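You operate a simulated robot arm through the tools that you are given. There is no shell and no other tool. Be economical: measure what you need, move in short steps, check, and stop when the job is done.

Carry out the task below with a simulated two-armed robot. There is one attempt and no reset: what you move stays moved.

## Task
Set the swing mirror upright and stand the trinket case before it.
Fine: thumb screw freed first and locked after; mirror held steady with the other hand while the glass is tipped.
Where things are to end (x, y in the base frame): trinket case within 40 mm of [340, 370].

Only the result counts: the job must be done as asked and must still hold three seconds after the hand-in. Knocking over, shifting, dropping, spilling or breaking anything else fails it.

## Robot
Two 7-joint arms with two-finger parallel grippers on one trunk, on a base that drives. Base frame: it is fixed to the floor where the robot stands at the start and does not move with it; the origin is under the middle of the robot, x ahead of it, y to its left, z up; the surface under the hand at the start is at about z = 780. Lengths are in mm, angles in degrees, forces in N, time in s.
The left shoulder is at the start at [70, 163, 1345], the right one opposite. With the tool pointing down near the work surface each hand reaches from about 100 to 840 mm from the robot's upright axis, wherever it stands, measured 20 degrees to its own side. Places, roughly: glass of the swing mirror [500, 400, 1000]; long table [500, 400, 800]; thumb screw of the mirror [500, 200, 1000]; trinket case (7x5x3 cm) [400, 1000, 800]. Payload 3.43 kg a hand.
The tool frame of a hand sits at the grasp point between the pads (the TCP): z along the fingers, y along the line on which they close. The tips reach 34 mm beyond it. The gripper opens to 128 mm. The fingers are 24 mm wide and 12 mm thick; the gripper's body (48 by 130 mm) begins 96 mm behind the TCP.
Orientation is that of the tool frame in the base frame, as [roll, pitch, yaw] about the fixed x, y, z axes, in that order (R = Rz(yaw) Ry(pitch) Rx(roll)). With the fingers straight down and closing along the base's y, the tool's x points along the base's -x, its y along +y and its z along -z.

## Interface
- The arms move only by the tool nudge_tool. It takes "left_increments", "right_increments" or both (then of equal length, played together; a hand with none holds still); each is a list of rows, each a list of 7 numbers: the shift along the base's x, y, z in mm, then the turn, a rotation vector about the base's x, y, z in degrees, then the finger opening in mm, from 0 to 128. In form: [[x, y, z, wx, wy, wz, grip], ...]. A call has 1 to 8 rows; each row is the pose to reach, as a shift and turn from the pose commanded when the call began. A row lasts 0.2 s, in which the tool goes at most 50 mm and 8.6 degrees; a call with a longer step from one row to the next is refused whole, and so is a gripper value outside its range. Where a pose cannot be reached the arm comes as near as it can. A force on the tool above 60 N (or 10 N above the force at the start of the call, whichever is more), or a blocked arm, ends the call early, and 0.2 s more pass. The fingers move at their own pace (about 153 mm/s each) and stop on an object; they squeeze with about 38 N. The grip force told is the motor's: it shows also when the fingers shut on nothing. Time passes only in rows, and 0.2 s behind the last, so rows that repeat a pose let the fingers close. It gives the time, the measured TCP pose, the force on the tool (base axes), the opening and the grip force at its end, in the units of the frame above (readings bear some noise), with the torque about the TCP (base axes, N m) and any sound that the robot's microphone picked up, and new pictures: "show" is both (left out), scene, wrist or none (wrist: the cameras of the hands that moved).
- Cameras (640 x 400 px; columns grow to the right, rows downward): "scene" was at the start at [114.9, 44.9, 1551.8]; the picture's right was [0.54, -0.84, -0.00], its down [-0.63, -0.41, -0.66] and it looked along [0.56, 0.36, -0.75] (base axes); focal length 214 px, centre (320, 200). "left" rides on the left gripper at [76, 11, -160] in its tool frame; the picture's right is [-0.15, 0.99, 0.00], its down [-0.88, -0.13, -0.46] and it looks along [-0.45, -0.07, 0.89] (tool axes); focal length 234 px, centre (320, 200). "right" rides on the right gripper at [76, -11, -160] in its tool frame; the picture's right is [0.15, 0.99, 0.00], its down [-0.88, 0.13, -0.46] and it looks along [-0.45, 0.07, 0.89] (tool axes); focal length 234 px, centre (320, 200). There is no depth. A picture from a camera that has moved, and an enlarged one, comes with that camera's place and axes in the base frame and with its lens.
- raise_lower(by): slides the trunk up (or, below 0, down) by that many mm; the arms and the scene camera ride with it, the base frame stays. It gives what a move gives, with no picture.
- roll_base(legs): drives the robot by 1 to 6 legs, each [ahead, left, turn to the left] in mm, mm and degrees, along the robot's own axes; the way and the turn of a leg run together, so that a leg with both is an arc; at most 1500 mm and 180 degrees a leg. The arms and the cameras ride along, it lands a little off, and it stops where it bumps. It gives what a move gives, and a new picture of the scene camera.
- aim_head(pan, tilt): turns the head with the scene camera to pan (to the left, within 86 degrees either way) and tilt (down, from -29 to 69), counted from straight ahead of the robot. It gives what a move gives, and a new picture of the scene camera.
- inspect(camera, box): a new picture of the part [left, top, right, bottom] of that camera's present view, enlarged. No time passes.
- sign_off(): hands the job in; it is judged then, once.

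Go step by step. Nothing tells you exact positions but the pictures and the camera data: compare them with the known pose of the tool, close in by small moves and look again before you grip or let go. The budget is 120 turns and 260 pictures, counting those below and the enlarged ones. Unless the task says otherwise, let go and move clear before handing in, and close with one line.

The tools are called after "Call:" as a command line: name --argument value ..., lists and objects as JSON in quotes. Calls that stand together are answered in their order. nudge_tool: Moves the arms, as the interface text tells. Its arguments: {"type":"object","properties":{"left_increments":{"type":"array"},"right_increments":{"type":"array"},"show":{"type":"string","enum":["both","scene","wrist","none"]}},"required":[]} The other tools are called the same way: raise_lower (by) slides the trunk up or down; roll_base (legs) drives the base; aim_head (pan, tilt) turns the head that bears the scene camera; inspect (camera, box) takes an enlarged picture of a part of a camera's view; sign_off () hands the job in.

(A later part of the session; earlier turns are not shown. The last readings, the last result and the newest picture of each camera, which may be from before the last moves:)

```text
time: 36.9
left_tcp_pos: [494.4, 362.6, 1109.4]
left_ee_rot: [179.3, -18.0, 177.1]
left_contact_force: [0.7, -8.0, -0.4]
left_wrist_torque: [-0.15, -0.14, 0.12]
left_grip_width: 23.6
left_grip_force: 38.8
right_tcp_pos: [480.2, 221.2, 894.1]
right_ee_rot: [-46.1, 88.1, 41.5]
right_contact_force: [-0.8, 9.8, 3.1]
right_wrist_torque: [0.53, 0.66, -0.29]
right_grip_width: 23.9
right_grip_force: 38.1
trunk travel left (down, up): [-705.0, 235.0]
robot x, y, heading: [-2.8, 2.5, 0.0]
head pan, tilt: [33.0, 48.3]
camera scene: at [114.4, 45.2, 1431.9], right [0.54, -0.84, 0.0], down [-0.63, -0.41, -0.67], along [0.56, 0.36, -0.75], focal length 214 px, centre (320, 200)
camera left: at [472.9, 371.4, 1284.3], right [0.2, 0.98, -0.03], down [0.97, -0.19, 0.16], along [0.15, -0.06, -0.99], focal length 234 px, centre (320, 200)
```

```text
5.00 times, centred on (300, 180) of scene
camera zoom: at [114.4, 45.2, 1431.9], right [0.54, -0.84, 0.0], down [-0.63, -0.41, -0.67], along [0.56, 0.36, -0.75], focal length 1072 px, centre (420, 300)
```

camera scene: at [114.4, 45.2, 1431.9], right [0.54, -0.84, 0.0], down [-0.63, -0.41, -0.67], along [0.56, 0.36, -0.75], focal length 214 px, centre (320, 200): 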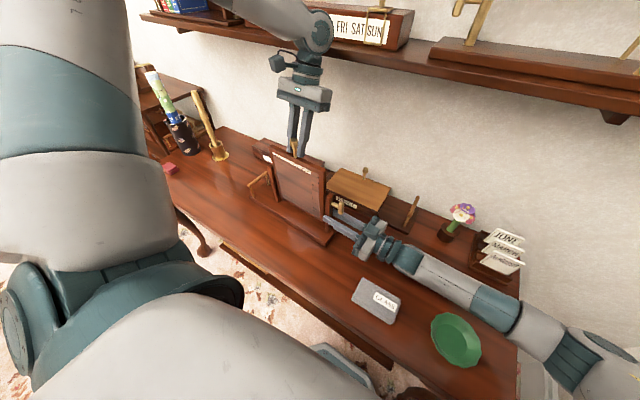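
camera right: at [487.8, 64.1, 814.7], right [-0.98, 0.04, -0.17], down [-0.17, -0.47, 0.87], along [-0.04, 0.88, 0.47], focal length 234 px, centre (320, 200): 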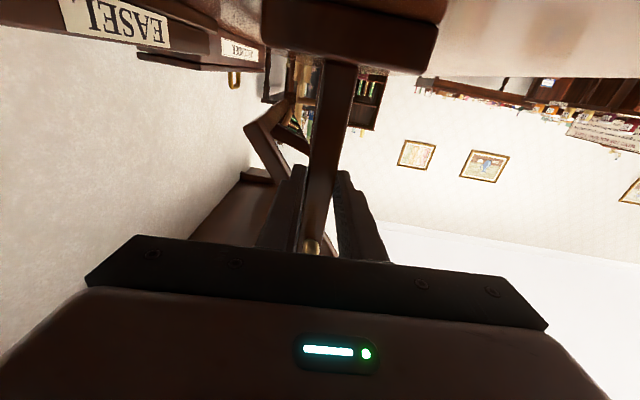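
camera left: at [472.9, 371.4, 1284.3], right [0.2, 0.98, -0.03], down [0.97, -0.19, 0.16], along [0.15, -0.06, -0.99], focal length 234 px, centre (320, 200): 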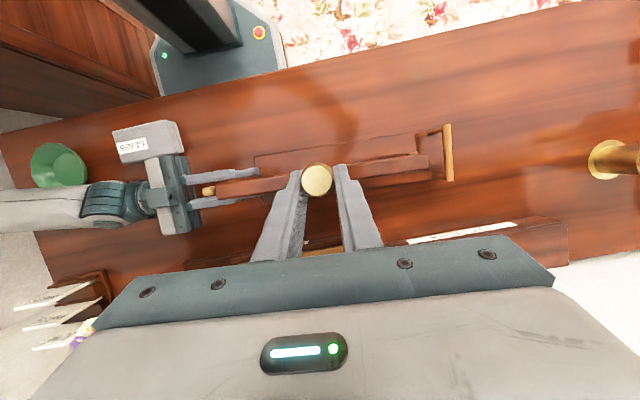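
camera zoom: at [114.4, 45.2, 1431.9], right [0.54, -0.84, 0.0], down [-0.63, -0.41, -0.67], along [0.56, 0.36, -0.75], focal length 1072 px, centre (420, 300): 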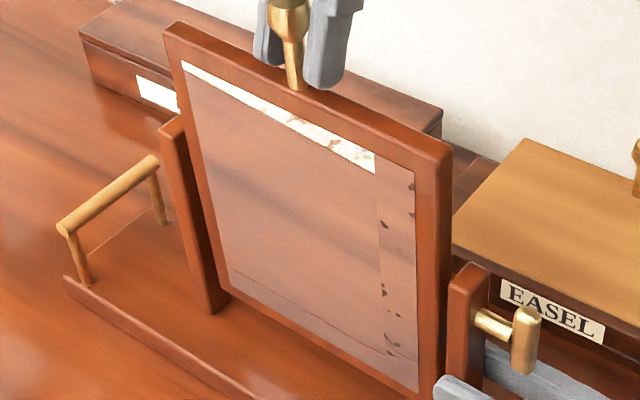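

Vertical-edge comparison says about 1.2° still forward. A small correction with the left, while the right opens and backs away from the upright to go for the screw.

Call:
nudge_tool --left_increments '[[3.2, -0.2, -0.3, 0, 1.2, 0, 0], [3.2, -0.2, -0.3, 0, 1.2, 0, 0]]' --show "none"

Call:
nudge_tool --right_increments '[[0, 0, 0, 0, 0, 0, 40], [0, 0, 0, 0, 0, 0, 60], [0, -25, 0, 0, 0, 0, 60], [0, -60, 0, 0, 0, 0, 60], [0, -85, 10, 0, 0, 0, 60], [0, -90, 40, 0, 0, 0, 60], [0, -90, 62, 0, 0, 0, 60]]'

Call:
inspect --camera "scene" --box '[325, 165, 365, 225]'

Call:
inspect --camera "right" --box '[220, 60, 460, 220]'

Call:
inspect --camera "left" --box '[180, 60, 480, 240]'

```text
time: 37.5
left_tcp_pos: [498.6, 362.0, 1107.6]
left_ee_rot: [179.3, -19.2, 176.9]
left_contact_force: [0.9, -6.5, 8.8]
left_wrist_torque: [-0.33, -0.11, 0.09]
left_grip_width: 23.3
left_grip_force: 38.4
right_tcp_pos: [479.6, 222.2, 893.1]
right_ee_rot: [-46.6, 88.1, 41.0]
right_contact_force: [1.9, 11.0, 1.2]
right_wrist_torque: [0.12, 0.75, -0.31]
right_grip_width: 24.0
right_grip_force: 38.1
trunk travel left (down, up): [-705.0, 235.0]
robot x, y, heading: [2.7, 3.0, -0.0]
head pan, tilt: [33.0, 48.3]
```

```text
time: 39.1
left_tcp_pos: [498.3, 361.3, 1107.8]
left_ee_rot: [179.3, -19.2, 177.0]
left_contact_force: [4.6, 1.0, 11.4]
left_wrist_torque: [-0.33, -0.43, 0.09]
left_grip_width: 23.5
left_grip_force: 37.8
right_tcp_pos: [480.8, 131.1, 954.8]
right_ee_rot: [-43.5, 88.2, 44.2]
right_contact_force: [0.0, 0.9, 0.8]
right_wrist_torque: [0.02, 0.02, -0.02]
right_grip_width: 60.1
right_grip_force: 0.1
trunk travel left (down, up): [-705.0, 235.0]
robot x, y, heading: [-1.4, -0.6, 0.1]
head pan, tilt: [33.0, 48.3]
camera scene: at [114.6, 44.7, 1431.9], right [0.54, -0.84, 0.0], down [-0.63, -0.41, -0.67], along [0.56, 0.36, -0.75], focal length 214 px, centre (320, 200)
camera right: at [489.3, -27.1, 875.7], right [-0.98, 0.04, -0.17], down [-0.17, -0.47, 0.87], along [-0.04, 0.88, 0.47], focal length 234 px, centre (320, 200)
```

scene: 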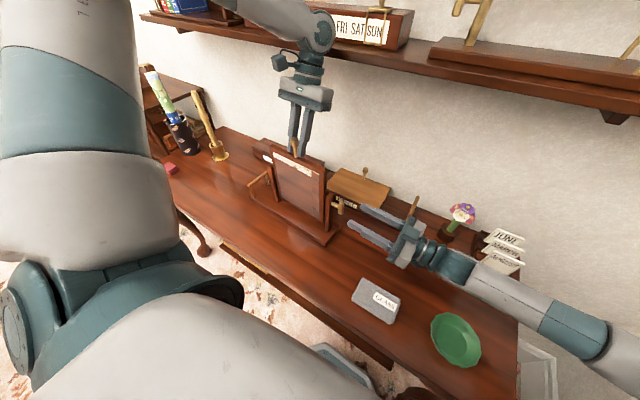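
right: 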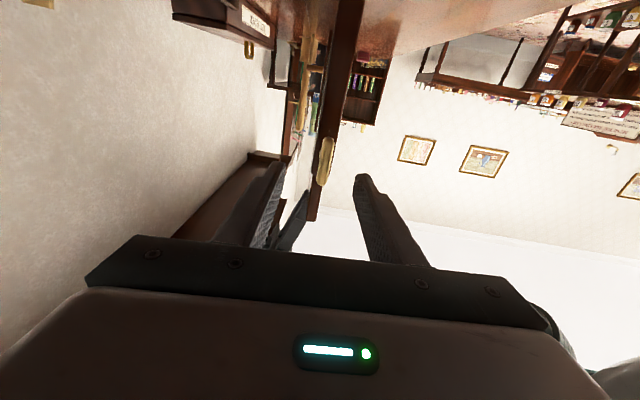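

```text
6.67 times, centred on (345, 195) of scene
camera zoom: at [114.6, 44.7, 1431.9], right [0.54, -0.84, 0.0], down [-0.63, -0.41, -0.67], along [0.56, 0.36, -0.75], focal length 1430 px, centre (153, 233)
```

zoom: 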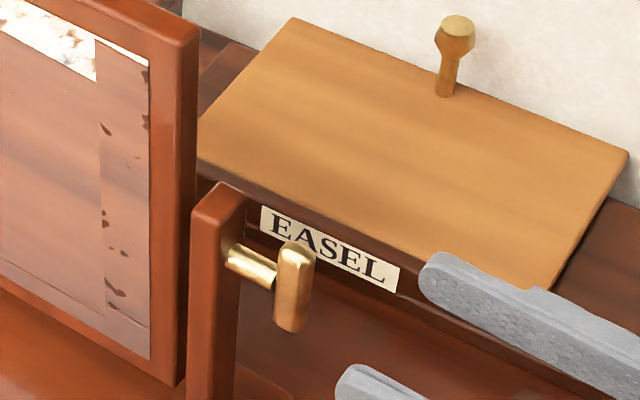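

```text
2.50 times, centred on (340, 140) of right
camera zoom: at [489.3, -27.1, 875.7], right [-0.98, 0.04, -0.17], down [-0.17, -0.47, 0.87], along [-0.04, 0.88, 0.47], focal length 585 px, centre (270, 350)
```

zoom: 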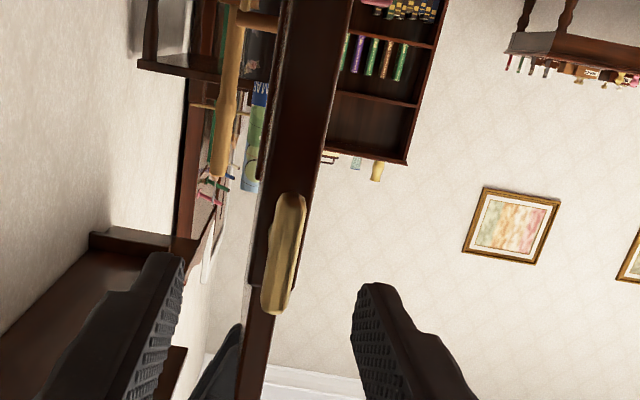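

```text
2.13 times, centred on (330, 150) of left
camera zoom: at [479.8, 371.2, 1284.2], right [0.2, 0.98, -0.04], down [0.97, -0.19, 0.14], along [0.13, -0.06, -0.99], focal length 500 px, centre (299, 307)
```

zoom: 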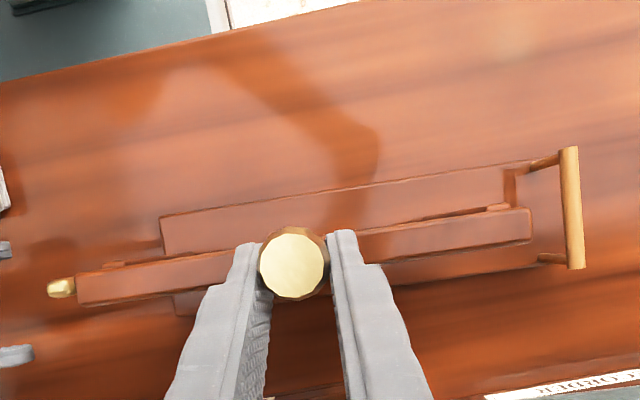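

The glass is upright within about half a degree and the T-bar is at ≈[481,209,955], vertical. The right hand advances and grips it again.

Call:
nudge_tool --right_increments '[[0, 20, 0, 0, 0, 0, 60], [0, 45, 0, 0, 0, 0, 60], [0, 62, 0, 0, 0, 0, 60], [0, 62, 0, 0, 0, 0, 30], [0, 62, 0, 0, 0, 0, 20], [0, 62, 0, 0, 0, 0, 14], [0, 62, 0, 0, 0, 0, 0], [0, 62, 0, 0, 0, 0, 0]]' --show "wrist"

Call:
inspect --camera "scene" --box '[240, 140, 440, 280]'

```text
time: 40.9
left_tcp_pos: [498.1, 362.3, 1109.3]
left_ee_rot: [179.3, -19.2, 177.0]
left_contact_force: [7.0, 0.7, 10.9]
left_wrist_torque: [-0.33, -0.75, 0.2]
left_grip_width: 23.6
left_grip_force: 38.3
right_tcp_pos: [480.9, 191.7, 954.9]
right_ee_rot: [-43.0, 88.0, 44.8]
right_contact_force: [-7.8, -0.7, 0.2]
right_wrist_torque: [0.45, 0.68, -0.35]
right_grip_width: 11.5
right_grip_force: 37.7
trunk travel left (down, up): [-705.0, 235.0]
robot x, y, heading: [0.5, 0.6, -0.1]
head pan, tilt: [33.0, 48.3]
camera right: at [487.3, 33.3, 875.9], right [-0.98, 0.04, -0.17], down [-0.17, -0.47, 0.87], along [-0.04, 0.88, 0.47], focal length 234 px, centre (320, 200)
```

right: 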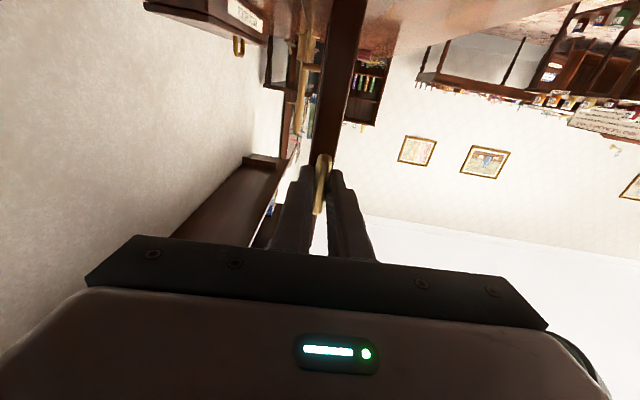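

```text
2.86 times, centred on (340, 210) of scene
camera zoom: at [114.1, 44.8, 1431.9], right [0.54, -0.84, 0.0], down [-0.63, -0.41, -0.67], along [0.56, 0.36, -0.75], focal length 613 px, centre (263, 171)
```

zoom: 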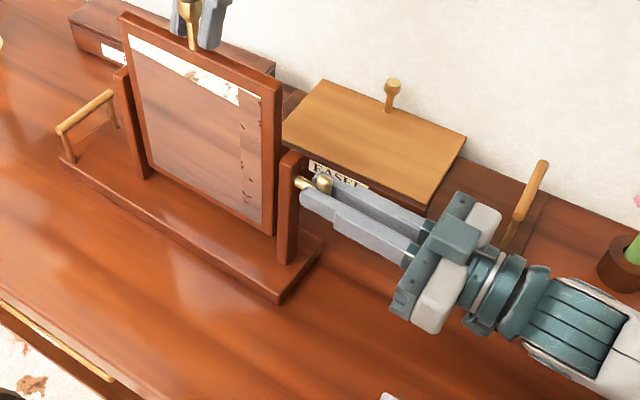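

The bar is gripped again. I'll turn it back clockwise (positive about y) by about 32° first and watch the reach.

Call:
nudge_tool --right_increments '[[0, 0, 0, 0.4, 8, 0, 0], [0, 0, 0, 0.8, 16, 0, 0], [0, 0, 0, 1.2, 24, 0, 0], [0, 0, 0, 1.6, 32, 0, 0]]' --show "wrist"

```text
time: 41.9
left_tcp_pos: [497.4, 362.8, 1109.0]
left_ee_rot: [179.3, -19.1, 177.0]
left_contact_force: [5.6, 9.1, 7.1]
left_wrist_torque: [-0.35, -0.74, 0.06]
left_grip_width: 23.3
left_grip_force: 38.3
right_tcp_pos: [480.3, 191.8, 954.8]
right_ee_rot: [87.2, 59.2, 174.5]
right_contact_force: [-8.8, -14.3, 0.0]
right_wrist_torque: [-0.81, 0.0, 0.51]
right_grip_width: 12.0
right_grip_force: 38.1
trunk travel left (down, up): [-705.0, 235.0]
robot x, y, heading: [0.4, 1.4, 0.1]
head pan, tilt: [33.0, 48.3]
camera right: at [443.4, 35.8, 880.3], right [-0.92, 0.04, 0.38], down [0.31, -0.49, 0.81], along [0.22, 0.87, 0.44], focal length 234 px, centre (320, 200)
```

right: 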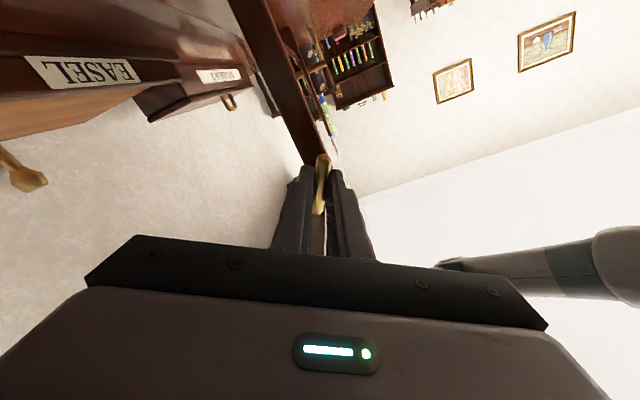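

Fine so far (φ≈−59°), no reach trouble. Another 16°.

Call:
nudge_tool --right_increments '[[0, 0, 0, 0.4, 8, 0, 0], [0, 0, 0, 0.8, 16, 0, 0]]' --show "none"

```text
time: 42.5
left_tcp_pos: [497.7, 362.7, 1107.6]
left_ee_rot: [179.2, -19.2, 177.0]
left_contact_force: [4.5, 15.1, 7.4]
left_wrist_torque: [-0.29, -0.53, -0.03]
left_grip_width: 23.6
left_grip_force: 38.5
right_tcp_pos: [481.3, 193.2, 953.7]
right_ee_rot: [88.1, 43.2, 175.4]
right_contact_force: [-8.1, -18.5, 0.3]
right_wrist_torque: [-0.62, -0.01, 0.49]
right_grip_width: 12.0
right_grip_force: 37.8
trunk travel left (down, up): [-705.0, 235.0]
robot x, y, heading: [1.4, -0.7, 0.0]
head pan, tilt: [33.0, 48.3]
```

Call:
nudge_tool --right_increments '[[0, -1, 0, 0.4, 8, 0, 0], [0, -1, 0, 0.8, 16, 0, 0]]' --show "none"

```text
time: 43.1
left_tcp_pos: [498.7, 363.2, 1108.2]
left_ee_rot: [179.4, -19.2, 176.8]
left_contact_force: [-0.1, 4.8, 10.8]
left_wrist_torque: [-0.17, 0.05, -0.01]
left_grip_width: 23.5
left_grip_force: 37.7
right_tcp_pos: [479.9, 192.4, 955.1]
right_ee_rot: [88.7, 27.1, 175.7]
right_contact_force: [-1.9, 0.4, 0.0]
right_wrist_torque: [-0.58, 0.03, 0.34]
right_grip_width: 11.8
right_grip_force: 37.7
trunk travel left (down, up): [-705.0, 235.0]
robot x, y, heading: [1.1, 2.2, -0.1]
head pan, tilt: [33.0, 48.3]
```

The hard zone is passed (φ≈−27°). Turn the remaining 27°, slightly beyond the original setting while watching torque.

Call:
nudge_tool --right_increments '[[0, 0, 0, 0.4, 8, 0, 0], [0, 0, 0, 0.8, 16, 0, 0], [0, 0, 0, 1.2, 24, 0, 0], [0, 0, 0, 1.4, 28, 0, 0]]' --show "wrist"

Call:
inspect --camera "scene" --box '[240, 140, 440, 280]'

```text
time: 44.1
left_tcp_pos: [498.2, 363.1, 1108.7]
left_ee_rot: [179.3, -19.3, 176.9]
left_contact_force: [-1.3, 0.8, 14.7]
left_wrist_torque: [-0.12, 0.39, 0.01]
left_grip_width: 23.5
left_grip_force: 38.5
right_tcp_pos: [481.2, 192.6, 955.6]
right_ee_rot: [89.5, -0.8, 175.8]
right_contact_force: [1.0, 6.4, 0.2]
right_wrist_torque: [-0.72, -0.54, 0.0]
right_grip_width: 11.4
right_grip_force: 38.2
trunk travel left (down, up): [-705.0, 235.0]
robot x, y, heading: [2.2, 3.4, -0.2]
head pan, tilt: [33.0, 48.3]
camera right: at [393.9, 38.6, 943.6], right [-0.13, 0.0, 0.99], down [0.85, -0.52, 0.11], along [0.52, 0.85, 0.07], focal length 234 px, centre (320, 200)
```

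right: 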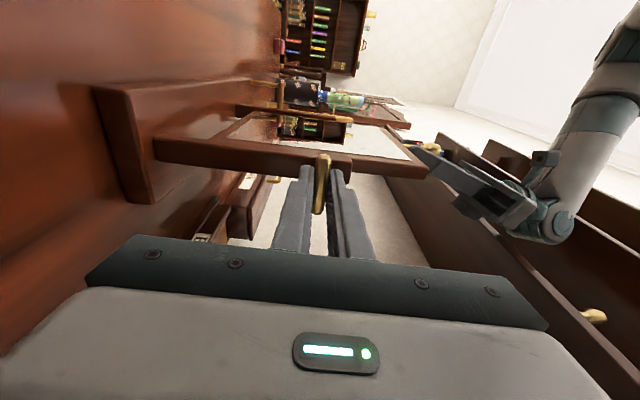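

```text
2.86 times, centred on (340, 210) of scene
camera zoom: at [114.3, 45.7, 1431.9], right [0.54, -0.84, 0.0], down [-0.63, -0.41, -0.67], along [0.56, 0.36, -0.75], focal length 613 px, centre (263, 171)
```

zoom: 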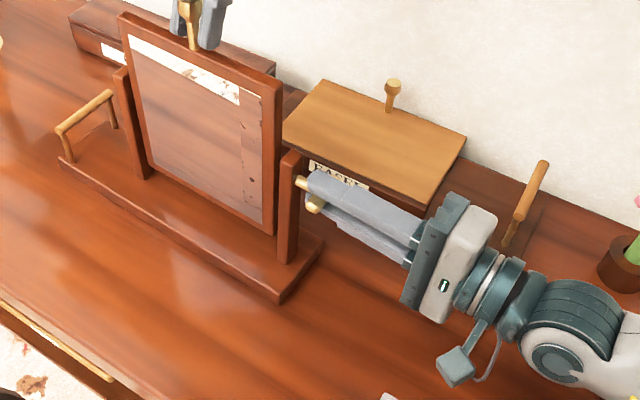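

The screw is back at its start angle and a resisting torque (−0.5 N m) shows. A few more degrees to be sure it is tight.

Call:
nudge_tool --right_increments '[[0, 0, 0, 0.2, 4, 0, 0], [0, 0, 0, 0.4, 8, 0, 0]]' --show "none"

```text
time: 44.7
left_tcp_pos: [498.2, 362.4, 1108.5]
left_ee_rot: [179.3, -19.3, 177.0]
left_contact_force: [-2.2, -2.9, 16.8]
left_wrist_torque: [-0.17, 0.39, 0.11]
left_grip_width: 23.7
left_grip_force: 38.1
right_tcp_pos: [483.5, 192.5, 954.7]
right_ee_rot: [89.7, -8.8, 175.8]
right_contact_force: [3.9, 10.4, -0.8]
right_wrist_torque: [-0.84, -1.08, -0.36]
right_grip_width: 14.8
right_grip_force: 38.1
trunk travel left (down, up): [-705.0, 235.0]
robot x, y, heading: [-5.3, 1.3, 0.1]
head pan, tilt: [33.0, 48.3]
```

The bar hit its stop (fingers are being pried open), so it is locked. Back off 8°, open the right hand and retreat.

Call:
nudge_tool --right_increments '[[0, 0, 0, -0.4, -8, 0, 0], [0, 0, 0, -0.4, -8, 0, 25], [0, 0, 0, -0.4, -8, 0, 50], [0, -20, 0, -0.4, -8, 0, 50], [0, -50, 0, -0.4, -8, 0, 50], [0, -80, 0, -0.4, -8, 0, 50], [0, -110, 0, -0.4, -8, 0, 50]]' --show "wrist"

Call:
inspect --camera "scene" --box '[240, 140, 440, 280]'

Call:
inspect --camera "right" --box '[200, 60, 440, 220]'

```text
time: 46.3
left_tcp_pos: [497.7, 362.6, 1108.3]
left_ee_rot: [179.3, -19.3, 176.9]
left_contact_force: [-0.6, 1.5, 7.4]
left_wrist_torque: [0.02, 0.1, -0.04]
left_grip_width: 23.7
left_grip_force: 37.9
right_tcp_pos: [480.5, 82.7, 955.7]
right_ee_rot: [89.4, -0.8, 175.8]
right_contact_force: [0.0, -0.8, 0.4]
right_wrist_torque: [0.0, 0.0, 0.01]
right_grip_width: 50.1
right_grip_force: 0.1
trunk travel left (down, up): [-705.0, 235.0]
robot x, y, heading: [-1.6, -0.2, 0.1]
head pan, tilt: [33.0, 48.3]
camera right: at [393.9, -71.4, 944.5], right [-0.13, 0.0, 0.99], down [0.85, -0.52, 0.11], along [0.52, 0.85, 0.07], focal length 234 px, centre (320, 200)
```

right: 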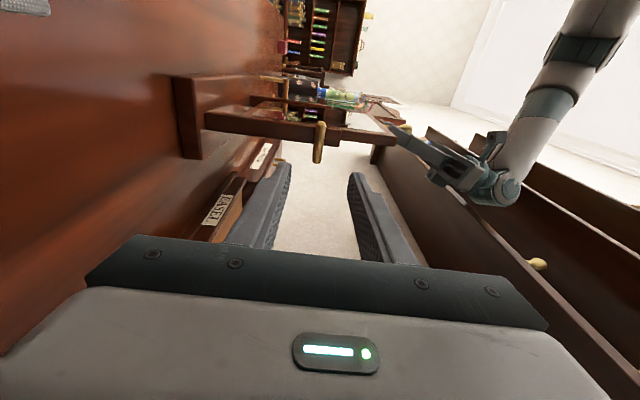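

```text
2.86 times, centred on (340, 210) of scene
camera zoom: at [114.3, 45.0, 1431.9], right [0.55, -0.84, 0.0], down [-0.63, -0.41, -0.67], along [0.56, 0.36, -0.75], focal length 613 px, centre (263, 171)
```

zoom: 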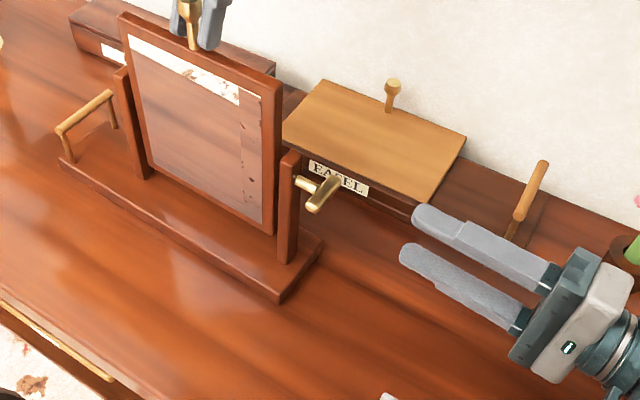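

```text
2.50 times, centred on (320, 140) of right
camera zoom: at [393.9, -71.4, 944.5], right [-0.13, 0.0, 0.99], down [0.85, -0.52, 0.11], along [0.52, 0.85, 0.07], focal length 585 px, centre (320, 350)
```

zoom: 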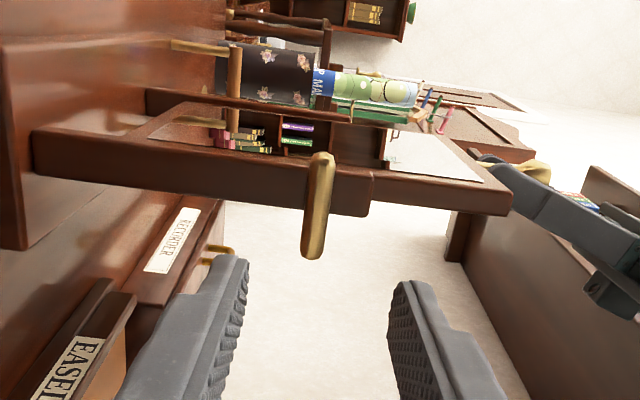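

The T-bar is back horizontal and the glass lines up with the upright. Now open the left hand and lift off straight up, then toward the robot.

Call:
nudge_tool --left_increments '[[0, 0, 0, 0, 0, 0, 30], [0, 0, 0, 0, 0, 0, 50], [0, 0, 0, 0, 0, 0, 60], [0, 0, 30, 0, 0, 0, 60], [-5, 0, 65, 0, -4, 0, 60], [-25, 0, 95, 0, -10, 0, 60], [-50, 10, 125, 0, -15, 0, 60], [-80, 30, 140, 0, -19, 0, 60]]' --show "scene"

Call:
inspect --camera "right" --box '[200, 60, 440, 220]'

Call:
inspect --camera "scene" --box '[240, 140, 440, 280]'

```text
time: 48.1
left_tcp_pos: [416.5, 393.4, 1247.8]
left_ee_rot: [178.3, -0.1, 177.0]
left_contact_force: [-1.0, 0.4, 0.0]
left_wrist_torque: [-0.03, -0.02, -0.01]
left_grip_width: 60.0
left_grip_force: 0.1
right_tcp_pos: [480.6, 84.1, 957.6]
right_ee_rot: [89.6, -0.7, 175.8]
right_contact_force: [-1.0, 1.1, -0.6]
right_wrist_torque: [-0.01, 0.02, -0.01]
right_grip_width: 50.4
right_grip_force: 0.0
trunk travel left (down, up): [-705.0, 235.0]
robot x, y, heading: [0.7, 1.2, 0.1]
head pan, tilt: [33.0, 48.3]
camera scene: at [112.1, 47.1, 1432.1], right [0.54, -0.84, 0.0], down [-0.62, -0.41, -0.67], along [0.56, 0.36, -0.75], focal length 214 px, centre (320, 200)
```

scene: 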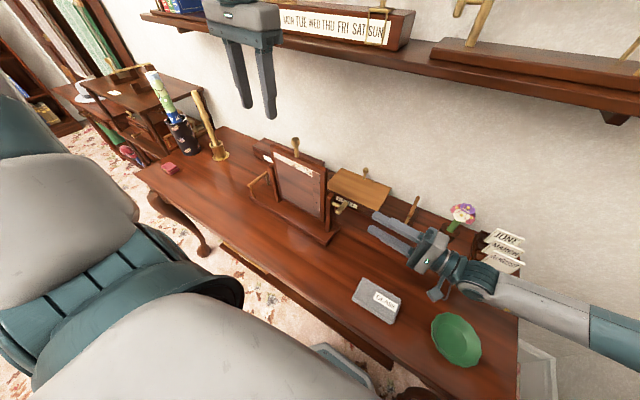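

```text
2.50 times, centred on (320, 140) of right
camera zoom: at [392.5, -69.9, 945.3], right [-0.14, 0.0, 0.99], down [0.85, -0.52, 0.12], along [0.52, 0.85, 0.07], focal length 585 px, centre (320, 350)
```

zoom: 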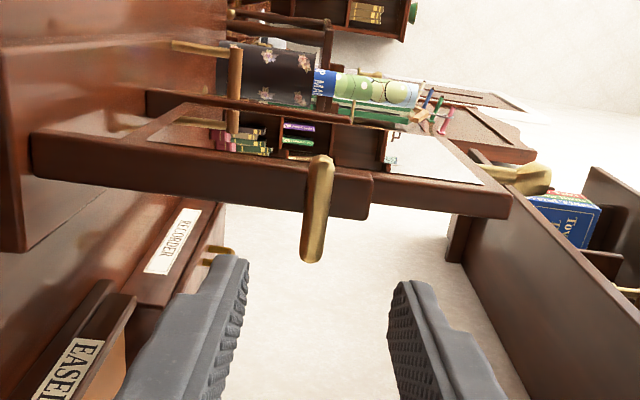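

```text
2.86 times, centred on (340, 210) of scene
camera zoom: at [112.1, 47.1, 1432.1], right [0.54, -0.84, 0.0], down [-0.62, -0.41, -0.67], along [0.56, 0.36, -0.75], focal length 613 px, centre (263, 171)
```

zoom: 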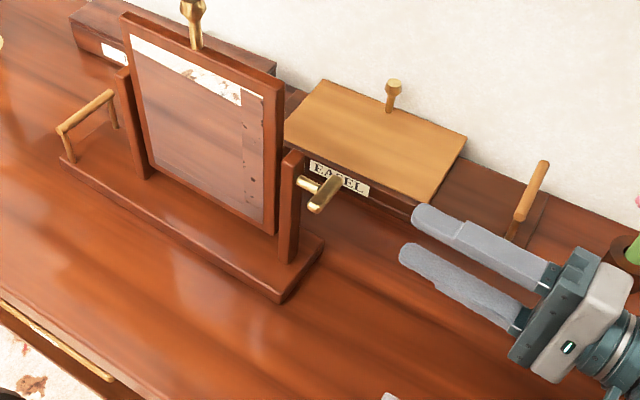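

Glass stays upright and locked. Next the case at ≈[378,1037], out of reach from here, so I raise and retract the right hand clear of the mirror before driving left.

Call:
nudge_tool --right_increments '[[-5, -35, 25, 0, 0, 0, 60], [-10, -50, 65, -8.5, 0, 0, 60], [-25, -60, 110, -17, 0, 0, 60], [-40, -70, 155, -25.5, 0, 0, 60], [-60, -80, 195, -34, 0, 0, 60], [-80, -90, 235, -42.5, 0, 0, 60], [-100, -100, 270, -51, 0, 0, 60], [-120, -104, 300, -59.5, 0, 0, 60]]' --show "none"

Call:
aim_head --pan 60 --tilt 45

```text
time: 49.9
left_tcp_pos: [418.5, 393.2, 1246.6]
left_ee_rot: [178.3, -0.4, 177.1]
left_contact_force: [0.6, 0.3, 0.5]
left_wrist_torque: [-0.04, -0.01, -0.02]
left_grip_width: 59.9
left_grip_force: 0.0
right_tcp_pos: [359.3, -22.0, 1255.9]
right_ee_rot: [149.0, 3.2, 177.2]
right_contact_force: [0.0, 0.3, -0.4]
right_wrist_torque: [-0.03, -0.01, 0.01]
right_grip_width: 60.2
right_grip_force: 0.1
trunk travel left (down, up): [-705.0, 235.0]
robot x, y, heading: [-0.8, -0.9, 0.1]
head pan, tilt: [33.0, 48.3]
```

```text
time: 50.8
left_tcp_pos: [418.5, 392.4, 1248.5]
left_ee_rot: [178.3, -0.4, 177.0]
left_contact_force: [-0.9, -0.6, -1.0]
left_wrist_torque: [-0.01, 0.04, -0.03]
left_grip_width: 60.3
left_grip_force: 0.0
right_tcp_pos: [361.2, -24.2, 1255.1]
right_ee_rot: [148.7, 3.2, 177.2]
right_contact_force: [-0.5, -0.8, -0.4]
right_wrist_torque: [-0.02, -0.01, 0.0]
right_grip_width: 59.8
right_grip_force: 0.0
trunk travel left (down, up): [-705.0, 235.0]
robot x, y, heading: [1.1, 0.7, 0.1]
head pan, tilt: [60.0, 45.0]
camera scene: at [89.9, 72.4, 1436.5], right [0.87, -0.5, 0.0], down [-0.35, -0.61, -0.71], along [0.35, 0.61, -0.71], focal length 214 px, centre (320, 200)
```

scene: 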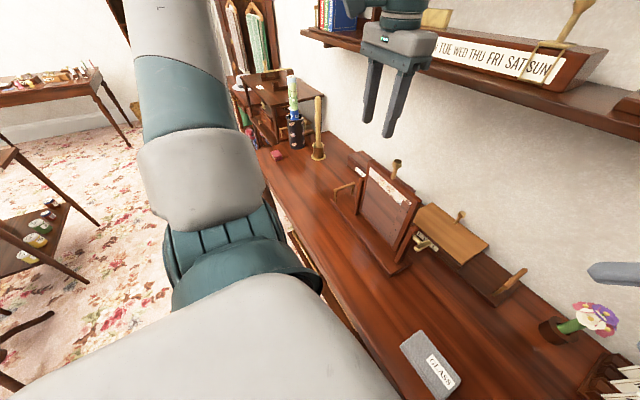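

The path to the left along the table front looks clear. Drive 480 mm left.

Call:
roll_base --legs '[[0, 480, 0]]'

Call:
inspect --camera "left" --box '[0, 0, 640, 400]'

```text
time: 53.7
left_tcp_pos: [418.1, 871.4, 1248.0]
left_ee_rot: [178.1, -0.3, 177.1]
left_contact_force: [0.0, -0.8, -0.1]
left_wrist_torque: [-0.01, 0.02, 0.01]
left_grip_width: 60.1
left_grip_force: 0.1
right_tcp_pos: [360.2, 456.9, 1255.8]
right_ee_rot: [148.9, 3.2, 177.2]
right_contact_force: [0.1, 0.2, -0.1]
right_wrist_torque: [-0.01, 0.01, 0.0]
right_grip_width: 59.9
right_grip_force: 0.0
trunk travel left (down, up): [-705.0, 235.0]
robot x, y, heading: [-2.8, 482.0, 0.3]
head pan, tilt: [60.0, 45.0]
camera scene: at [89.2, 552.7, 1436.5], right [0.87, -0.5, 0.0], down [-0.35, -0.61, -0.71], along [0.35, 0.61, -0.71], focal length 214 px, centre (320, 200)
```

scene: 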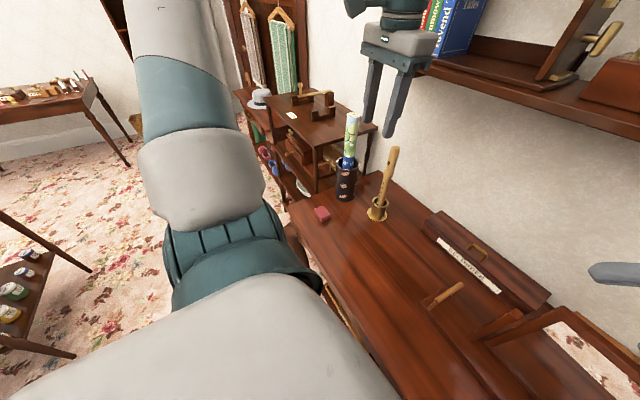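

```text
1.00 times, centred on (320, 200) of left (not enlarged: the box is as wide or as high as the picture)
camera zoom: at [343.5, 880.6, 1407.7], right [0.2, 0.98, 0.03], down [0.87, -0.19, 0.45], along [0.44, -0.06, -0.89], focal length 234 px, centre (320, 200)
```

zoom: 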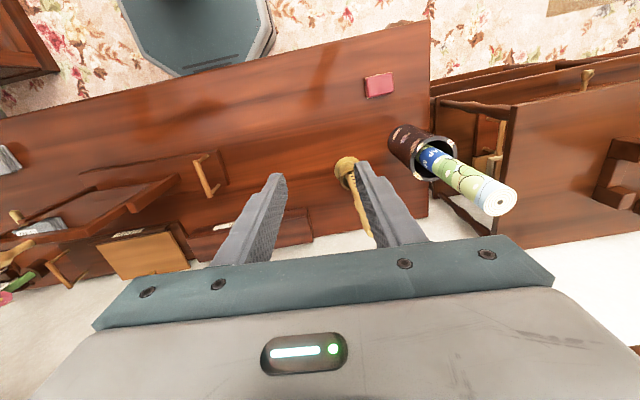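

Case at ≈[376,1035], 70 mm side along y. Bring the left hand over it, opening to 110 mm.

Call:
nudge_tool --left_increments '[[-6, 22, -40, 0, 0, 0, 90], [-12, 44, -80, 0, 0, 0, 110], [-18, 66, -120, 0, 0, 0, 110], [-24, 88, -160, 0, 0, 0, 110], [-30, 110, -200, 0, 0, 0, 110], [-36, 132, -240, 0, 0, 0, 110], [-42, 154, -280, 0, 0, 0, 110], [-42, 164, -320, 0, 0, 0, 110]]'

Call:
inspect --camera "left" --box '[220, 60, 420, 220]'

```text
time: 55.5
left_tcp_pos: [376.6, 1034.6, 926.7]
left_ee_rot: [178.3, -0.2, 177.0]
left_contact_force: [0.2, 0.4, -0.4]
left_wrist_torque: [0.01, 0.01, 0.01]
left_grip_width: 109.8
left_grip_force: 0.1
right_tcp_pos: [360.6, 456.8, 1254.0]
right_ee_rot: [148.9, 3.2, 177.2]
right_contact_force: [-0.6, -0.2, -0.4]
right_wrist_torque: [-0.06, 0.0, 0.03]
right_grip_width: 59.9
right_grip_force: 0.0
trunk travel left (down, up): [-705.0, 235.0]
robot x, y, heading: [1.5, 479.4, 0.2]
head pan, tilt: [60.0, 45.0]
camera scene: at [90.2, 554.9, 1436.4], right [0.87, -0.5, 0.0], down [-0.35, -0.61, -0.71], along [0.35, 0.61, -0.71], focal length 214 px, centre (320, 200)
camera left: at [302.8, 1044.8, 1086.2], right [0.2, 0.98, 0.03], down [0.87, -0.19, 0.45], along [0.44, -0.06, -0.89], focal length 234 px, centre (320, 200)
```

scene: 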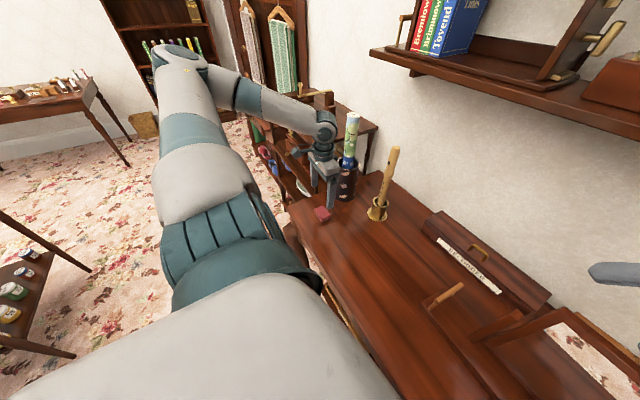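
left: 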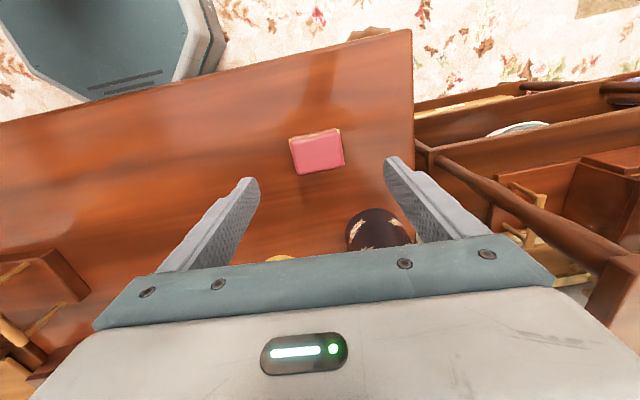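

```text
2.50 times, centred on (320, 140) of left
camera zoom: at [302.8, 1044.8, 1086.2], right [0.2, 0.98, 0.03], down [0.87, -0.19, 0.45], along [0.44, -0.06, -0.89], focal length 585 px, centre (320, 350)
```

zoom: 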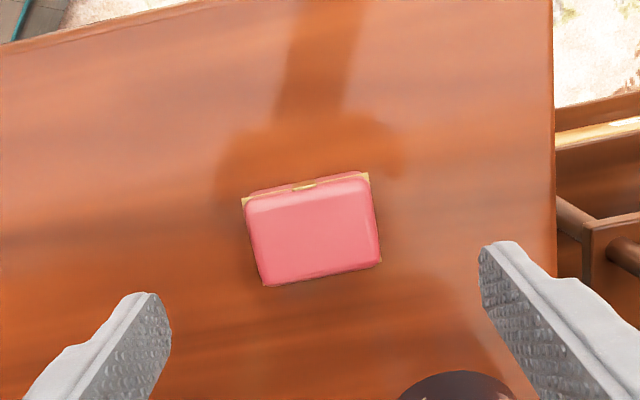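

The case is square to the fingers, clasp toward the robot. Descend to TCP z≈820 and grip.

Call:
nudge_tool --left_increments '[[-1, 2, -45, 0, 0, 0, 110], [-1, 2, -85, 0, 0, 0, 110], [-1, 2, -106, 0, 0, 0, 110], [-1, 2, -106, 0, 0, 0, 110], [-1, 2, -106, 0, 0, 0, 85], [-1, 2, -106, 0, 0, 0, 76], [-1, 2, -106, 0, 0, 0, 40], [-1, 2, -106, 0, 0, 0, 40]]' --show "wrist"

```text
time: 57.3
left_tcp_pos: [373.5, 1035.4, 820.3]
left_ee_rot: [178.2, -0.3, 177.1]
left_contact_force: [1.0, -0.2, 1.8]
left_wrist_torque: [-0.08, -0.05, 0.02]
left_grip_width: 61.4
left_grip_force: 37.9
right_tcp_pos: [360.3, 455.7, 1254.3]
right_ee_rot: [148.7, 3.3, 177.2]
right_contact_force: [-0.5, 0.5, -0.2]
right_wrist_torque: [0.02, 0.02, 0.05]
right_grip_width: 60.0
right_grip_force: 0.1
trunk travel left (down, up): [-705.0, 235.0]
robot x, y, heading: [-0.4, 480.3, -0.1]
head pan, tilt: [60.0, 45.0]
camera left: at [299.9, 1044.6, 979.5], right [0.2, 0.98, 0.03], down [0.87, -0.19, 0.45], along [0.44, -0.06, -0.89], focal length 234 px, centre (320, 200)
```

left: 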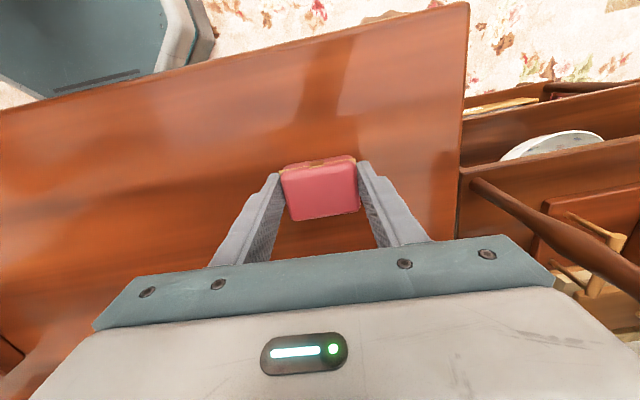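

Case gripped (61 mm). Lift it and draw it in before driving back.

Call:
nudge_tool --left_increments '[[0, 0, 30, 0, 0, 0, 40], [0, 0, 75, 0, 0, 0, 40], [-3, -10, 120, 0, 0, 0, 40], [-10, -35, 155, 0, 0, 0, 40], [-18, -70, 180, 0, 0, 0, 40], [-26, -105, 190, 0, 0, 0, 40], [-33, -140, 190, 0, 0, 0, 40], [-33, -140, 190, 0, 0, 0, 40]]' --show "wrist"

```text
time: 59.1
left_tcp_pos: [342.0, 897.6, 1008.9]
left_ee_rot: [178.3, -0.3, 177.2]
left_contact_force: [1.0, 0.0, -1.1]
left_wrist_torque: [-0.02, 0.02, -0.01]
left_grip_width: 61.1
left_grip_force: 37.9
right_tcp_pos: [359.2, 457.2, 1254.6]
right_ee_rot: [148.8, 3.1, 177.2]
right_contact_force: [-0.5, -0.5, -0.9]
right_wrist_torque: [0.0, -0.03, 0.0]
right_grip_width: 59.8
right_grip_force: 0.1
trunk travel left (down, up): [-705.0, 235.0]
robot x, y, heading: [-1.2, 480.1, 0.0]
head pan, tilt: [60.0, 45.0]
camera left: at [267.0, 906.5, 1169.4], right [0.2, 0.98, 0.03], down [0.87, -0.19, 0.45], along [0.44, -0.06, -0.89], focal length 234 px, centre (320, 200)
```

left: 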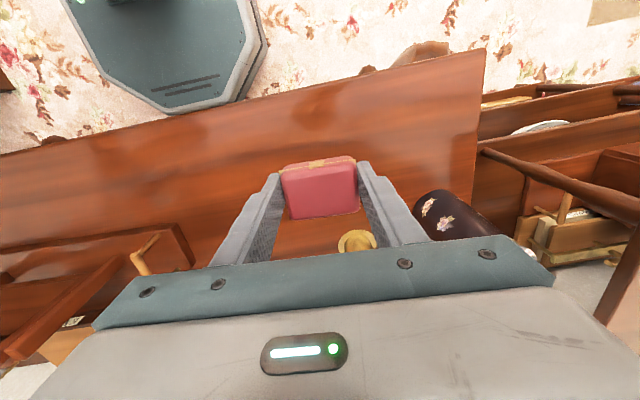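

Drive back 330 mm to the right, so the target spot is comfortable for the left arm.

Call:
roll_base --legs '[[0, -330, 0]]'

```text
time: 61.2
left_tcp_pos: [342.0, 573.9, 1009.5]
left_ee_rot: [178.3, -0.2, 176.9]
left_contact_force: [0.1, 0.0, -0.3]
left_wrist_torque: [0.03, 0.0, 0.01]
left_grip_width: 60.8
left_grip_force: 37.8
right_tcp_pos: [360.5, 134.5, 1255.0]
right_ee_rot: [148.7, 3.2, 177.0]
right_contact_force: [-0.3, 0.4, 0.4]
right_wrist_torque: [-0.01, 0.0, 0.03]
right_grip_width: 59.9
right_grip_force: 0.1
trunk travel left (down, up): [-705.0, 235.0]
robot x, y, heading: [2.1, 159.5, 0.0]
head pan, tilt: [60.0, 45.0]
camera scene: at [89.4, 231.8, 1436.4], right [0.87, -0.5, 0.0], down [-0.35, -0.61, -0.71], along [0.35, 0.61, -0.71], focal length 214 px, centre (320, 200)
```

scene: 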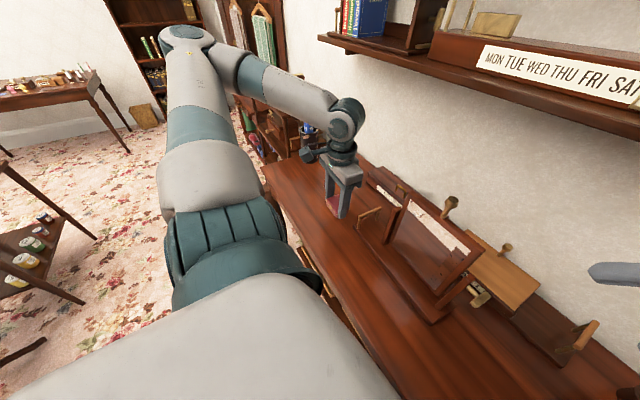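

Clear of everything. Carry the case to above [340,370] and partly lower it.

Call:
nudge_tool --left_increments '[[0, -45, 0, 0, 0, 0, 40], [-1, -90, 0, 0, 0, 0, 40], [-2, -135, -10, 0, 0, 0, 40], [-3, -175, -35, 0, 0, 0, 40], [-3, -204, -65, 0, 0, 0, 40], [-3, -204, -105, 0, 0, 0, 40], [-3, -204, -140, 0, 0, 0, 40], [-3, -204, -150, 0, 0, 0, 40]]'

```text
time: 63.0
left_tcp_pos: [359.3, 389.1, 875.5]
left_ee_rot: [178.2, -0.5, 177.0]
left_contact_force: [-0.4, 1.0, -0.1]
left_wrist_torque: [0.02, 0.0, -0.01]
left_grip_width: 61.0
left_grip_force: 37.9
left hand out of reach, approached as far as the arm can: row 1, 2, 3, 4, 5, 6, 7, 8
right_tcp_pos: [359.8, 133.9, 1256.4]
right_ee_rot: [148.7, 3.2, 177.0]
right_contact_force: [0.1, 0.0, 0.1]
right_wrist_torque: [-0.03, 0.02, 0.02]
right_grip_width: 60.0
right_grip_force: 0.0
trunk travel left (down, up): [-705.0, 235.0]
robot x, y, heading: [1.7, 156.6, 0.0]
head pan, tilt: [60.0, 45.0]
camera scene: at [89.8, 231.2, 1436.4], right [0.87, -0.5, 0.0], down [-0.35, -0.61, -0.71], along [0.35, 0.61, -0.71], focal length 214 px, centre (320, 200)
camera left: at [285.4, 397.8, 1035.7], right [0.2, 0.98, 0.03], down [0.87, -0.19, 0.45], along [0.44, -0.06, -0.89], focal length 234 px, centre (320, 200)
```

scene: 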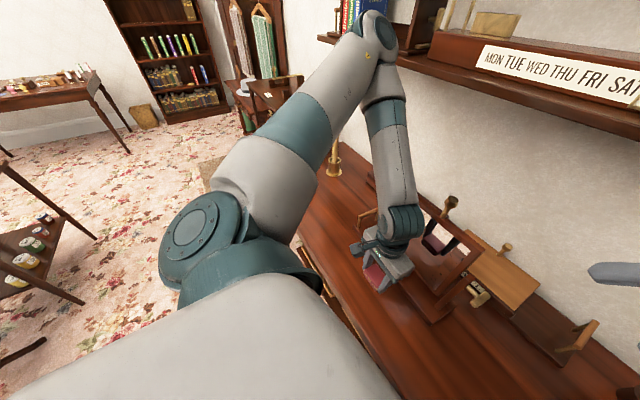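
left: 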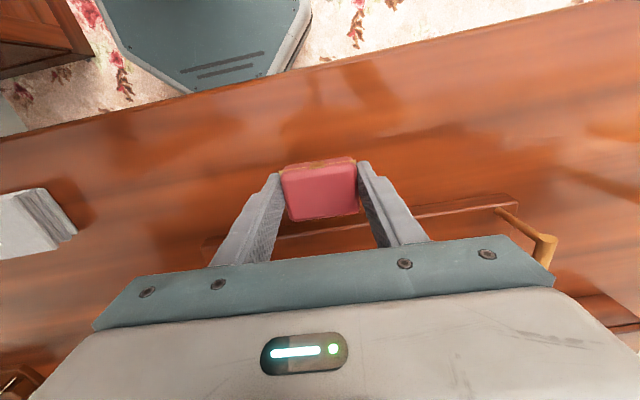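

The case hangs at ≈[360,389,875], the arm folded tight near the body. Before lowering I check how close the forearm is to the mirror.

Call:
inspect --camera "scene" --box '[330, 140, 510, 330]'

Call:
inspect --camera "right" --box '[0, 0, 640, 400]'

```text
2.11 times, centred on (420, 235) of scene
camera zoom: at [89.8, 231.2, 1436.4], right [0.87, -0.5, 0.0], down [-0.35, -0.61, -0.71], along [0.35, 0.61, -0.71], focal length 452 px, centre (110, 126)
```

zoom: 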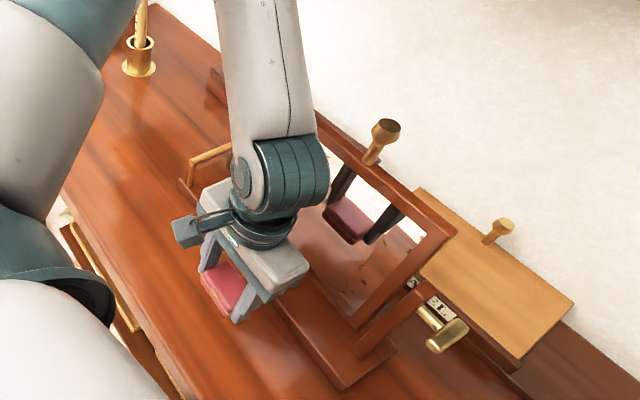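

```text
1.00 times, centred on (320, 200) of right (not enlarged: the box is as wide or as high as the picture)
camera zoom: at [273.3, 45.7, 1381.9], right [-0.13, 0.85, 0.5], down [0.85, -0.17, 0.51], along [0.52, 0.49, -0.7], focal length 234 px, centre (320, 200)
```

zoom: 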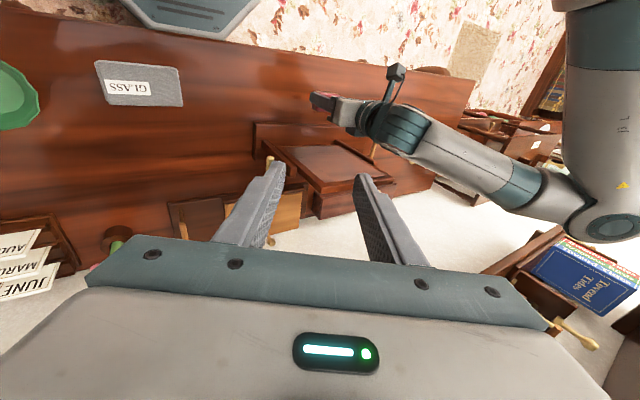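

The forearm comes too close to the mirror in this folded posture. I'll retrace the path up and to the left, then back the base away ~160 mm so the arm can reach out from the front.

Call:
nudge_tool --left_increments '[[0, 0, 30, 0, 0, 0, 40], [0, 0, 65, 0, 0, 0, 40], [0, 10, 100, 0, 0, 0, 40], [0, 40, 130, 0, 0, 0, 40], [0, 80, 150, 0, 0, 0, 40], [2, 125, 150, 0, 0, 0, 40], [3, 165, 150, 0, 0, 0, 40], [3, 204, 150, 0, 0, 0, 40]]' --show "scene"

```text
time: 64.8
left_tcp_pos: [362.8, 594.4, 1024.7]
left_ee_rot: [178.5, -0.2, 176.9]
left_contact_force: [0.5, -0.2, -0.7]
left_wrist_torque: [-0.01, -0.02, -0.02]
left_grip_width: 60.9
left_grip_force: 37.9
left hand out of reach, approached as far as the arm can: row 1, 2, 3, 4, 5
right_tcp_pos: [359.5, 135.1, 1256.8]
right_ee_rot: [149.0, 3.3, 177.0]
right_contact_force: [-0.3, 0.3, 0.6]
right_wrist_torque: [-0.02, -0.01, 0.0]
right_grip_width: 60.0
right_grip_force: 0.0
trunk travel left (down, up): [-705.0, 235.0]
robot x, y, heading: [0.6, 156.4, 0.2]
head pan, tilt: [60.0, 45.0]
camera scene: at [88.3, 232.8, 1436.5], right [0.87, -0.5, 0.0], down [-0.35, -0.61, -0.71], along [0.35, 0.61, -0.71], focal length 214 px, centre (320, 200)
```

scene: 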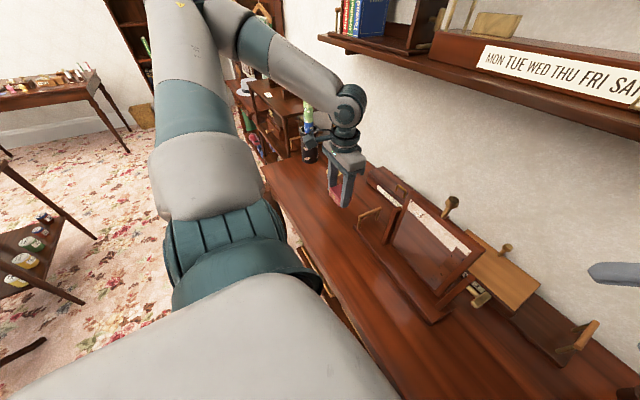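

Safe again. Back the base 180 mm away from the table.

Call:
roll_base --legs '[[-180, 0, 0]]'

```text
time: 66.3
left_tcp_pos: [190.9, 592.5, 1026.0]
left_ee_rot: [178.2, -0.3, 176.8]
left_contact_force: [-0.6, -0.3, -0.4]
left_wrist_torque: [-0.01, 0.03, -0.02]
left_grip_width: 60.6
left_grip_force: 37.7
right_tcp_pos: [186.7, 133.6, 1254.3]
right_ee_rot: [148.8, 3.1, 176.9]
right_contact_force: [-0.9, 0.1, 0.1]
right_wrist_torque: [0.01, 0.01, 0.0]
right_grip_width: 59.9
right_grip_force: 0.0
trunk travel left (down, up): [-705.0, 235.0]
robot x, y, heading: [-177.2, 159.4, -0.2]
head pan, tilt: [60.0, 45.0]
camera scene: at [-83.6, 231.3, 1436.3], right [0.86, -0.5, 0.0], down [-0.36, -0.61, -0.71], along [0.36, 0.61, -0.71], focal length 214 px, centre (320, 200)
```

scene: 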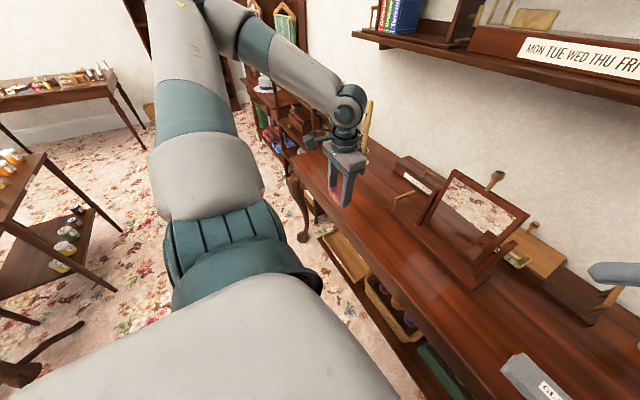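

Now swing the case in toward [338,370] at height, keeping in front of the mirror.

Call:
nudge_tool --left_increments '[[25, -37, 0, 0, 0, 0, 40], [49, -74, -5, 0, 0, 0, 40], [74, -111, -10, 0, 0, 0, 40], [98, -148, -15, 0, 0, 0, 40], [123, -185, -20, 0, 0, 0, 40], [147, -222, -20, 0, 0, 0, 40], [147, -222, -30, 0, 0, 0, 40]]' --show "scene"

```text
time: 67.9
left_tcp_pos: [338.6, 369.3, 995.9]
left_ee_rot: [178.2, -0.2, 176.9]
left_contact_force: [-0.2, -1.0, 0.5]
left_wrist_torque: [-0.05, -0.04, -0.02]
left_grip_width: 60.6
left_grip_force: 38.3
right_tcp_pos: [185.5, 132.4, 1254.7]
right_ee_rot: [148.8, 3.2, 176.9]
right_contact_force: [0.3, 0.0, 0.1]
right_wrist_torque: [-0.02, -0.02, 0.01]
right_grip_width: 59.9
right_grip_force: 0.1
trunk travel left (down, up): [-705.0, 235.0]
robot x, y, heading: [-179.7, 161.5, 0.0]
head pan, tilt: [60.0, 45.0]
camera scene: at [-85.2, 231.2, 1436.5], right [0.86, -0.5, 0.0], down [-0.36, -0.61, -0.71], along [0.36, 0.61, -0.71], focal length 214 px, centre (320, 200)
```

scene: 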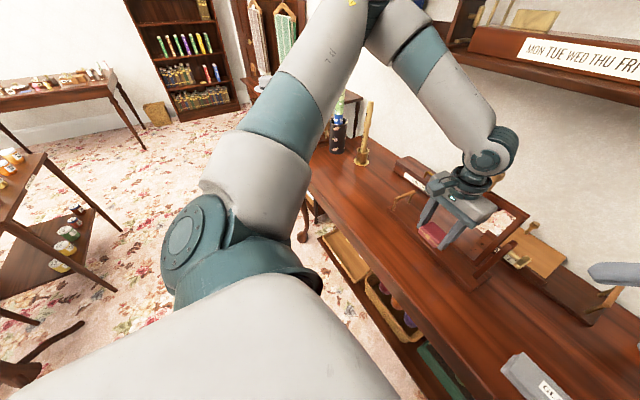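

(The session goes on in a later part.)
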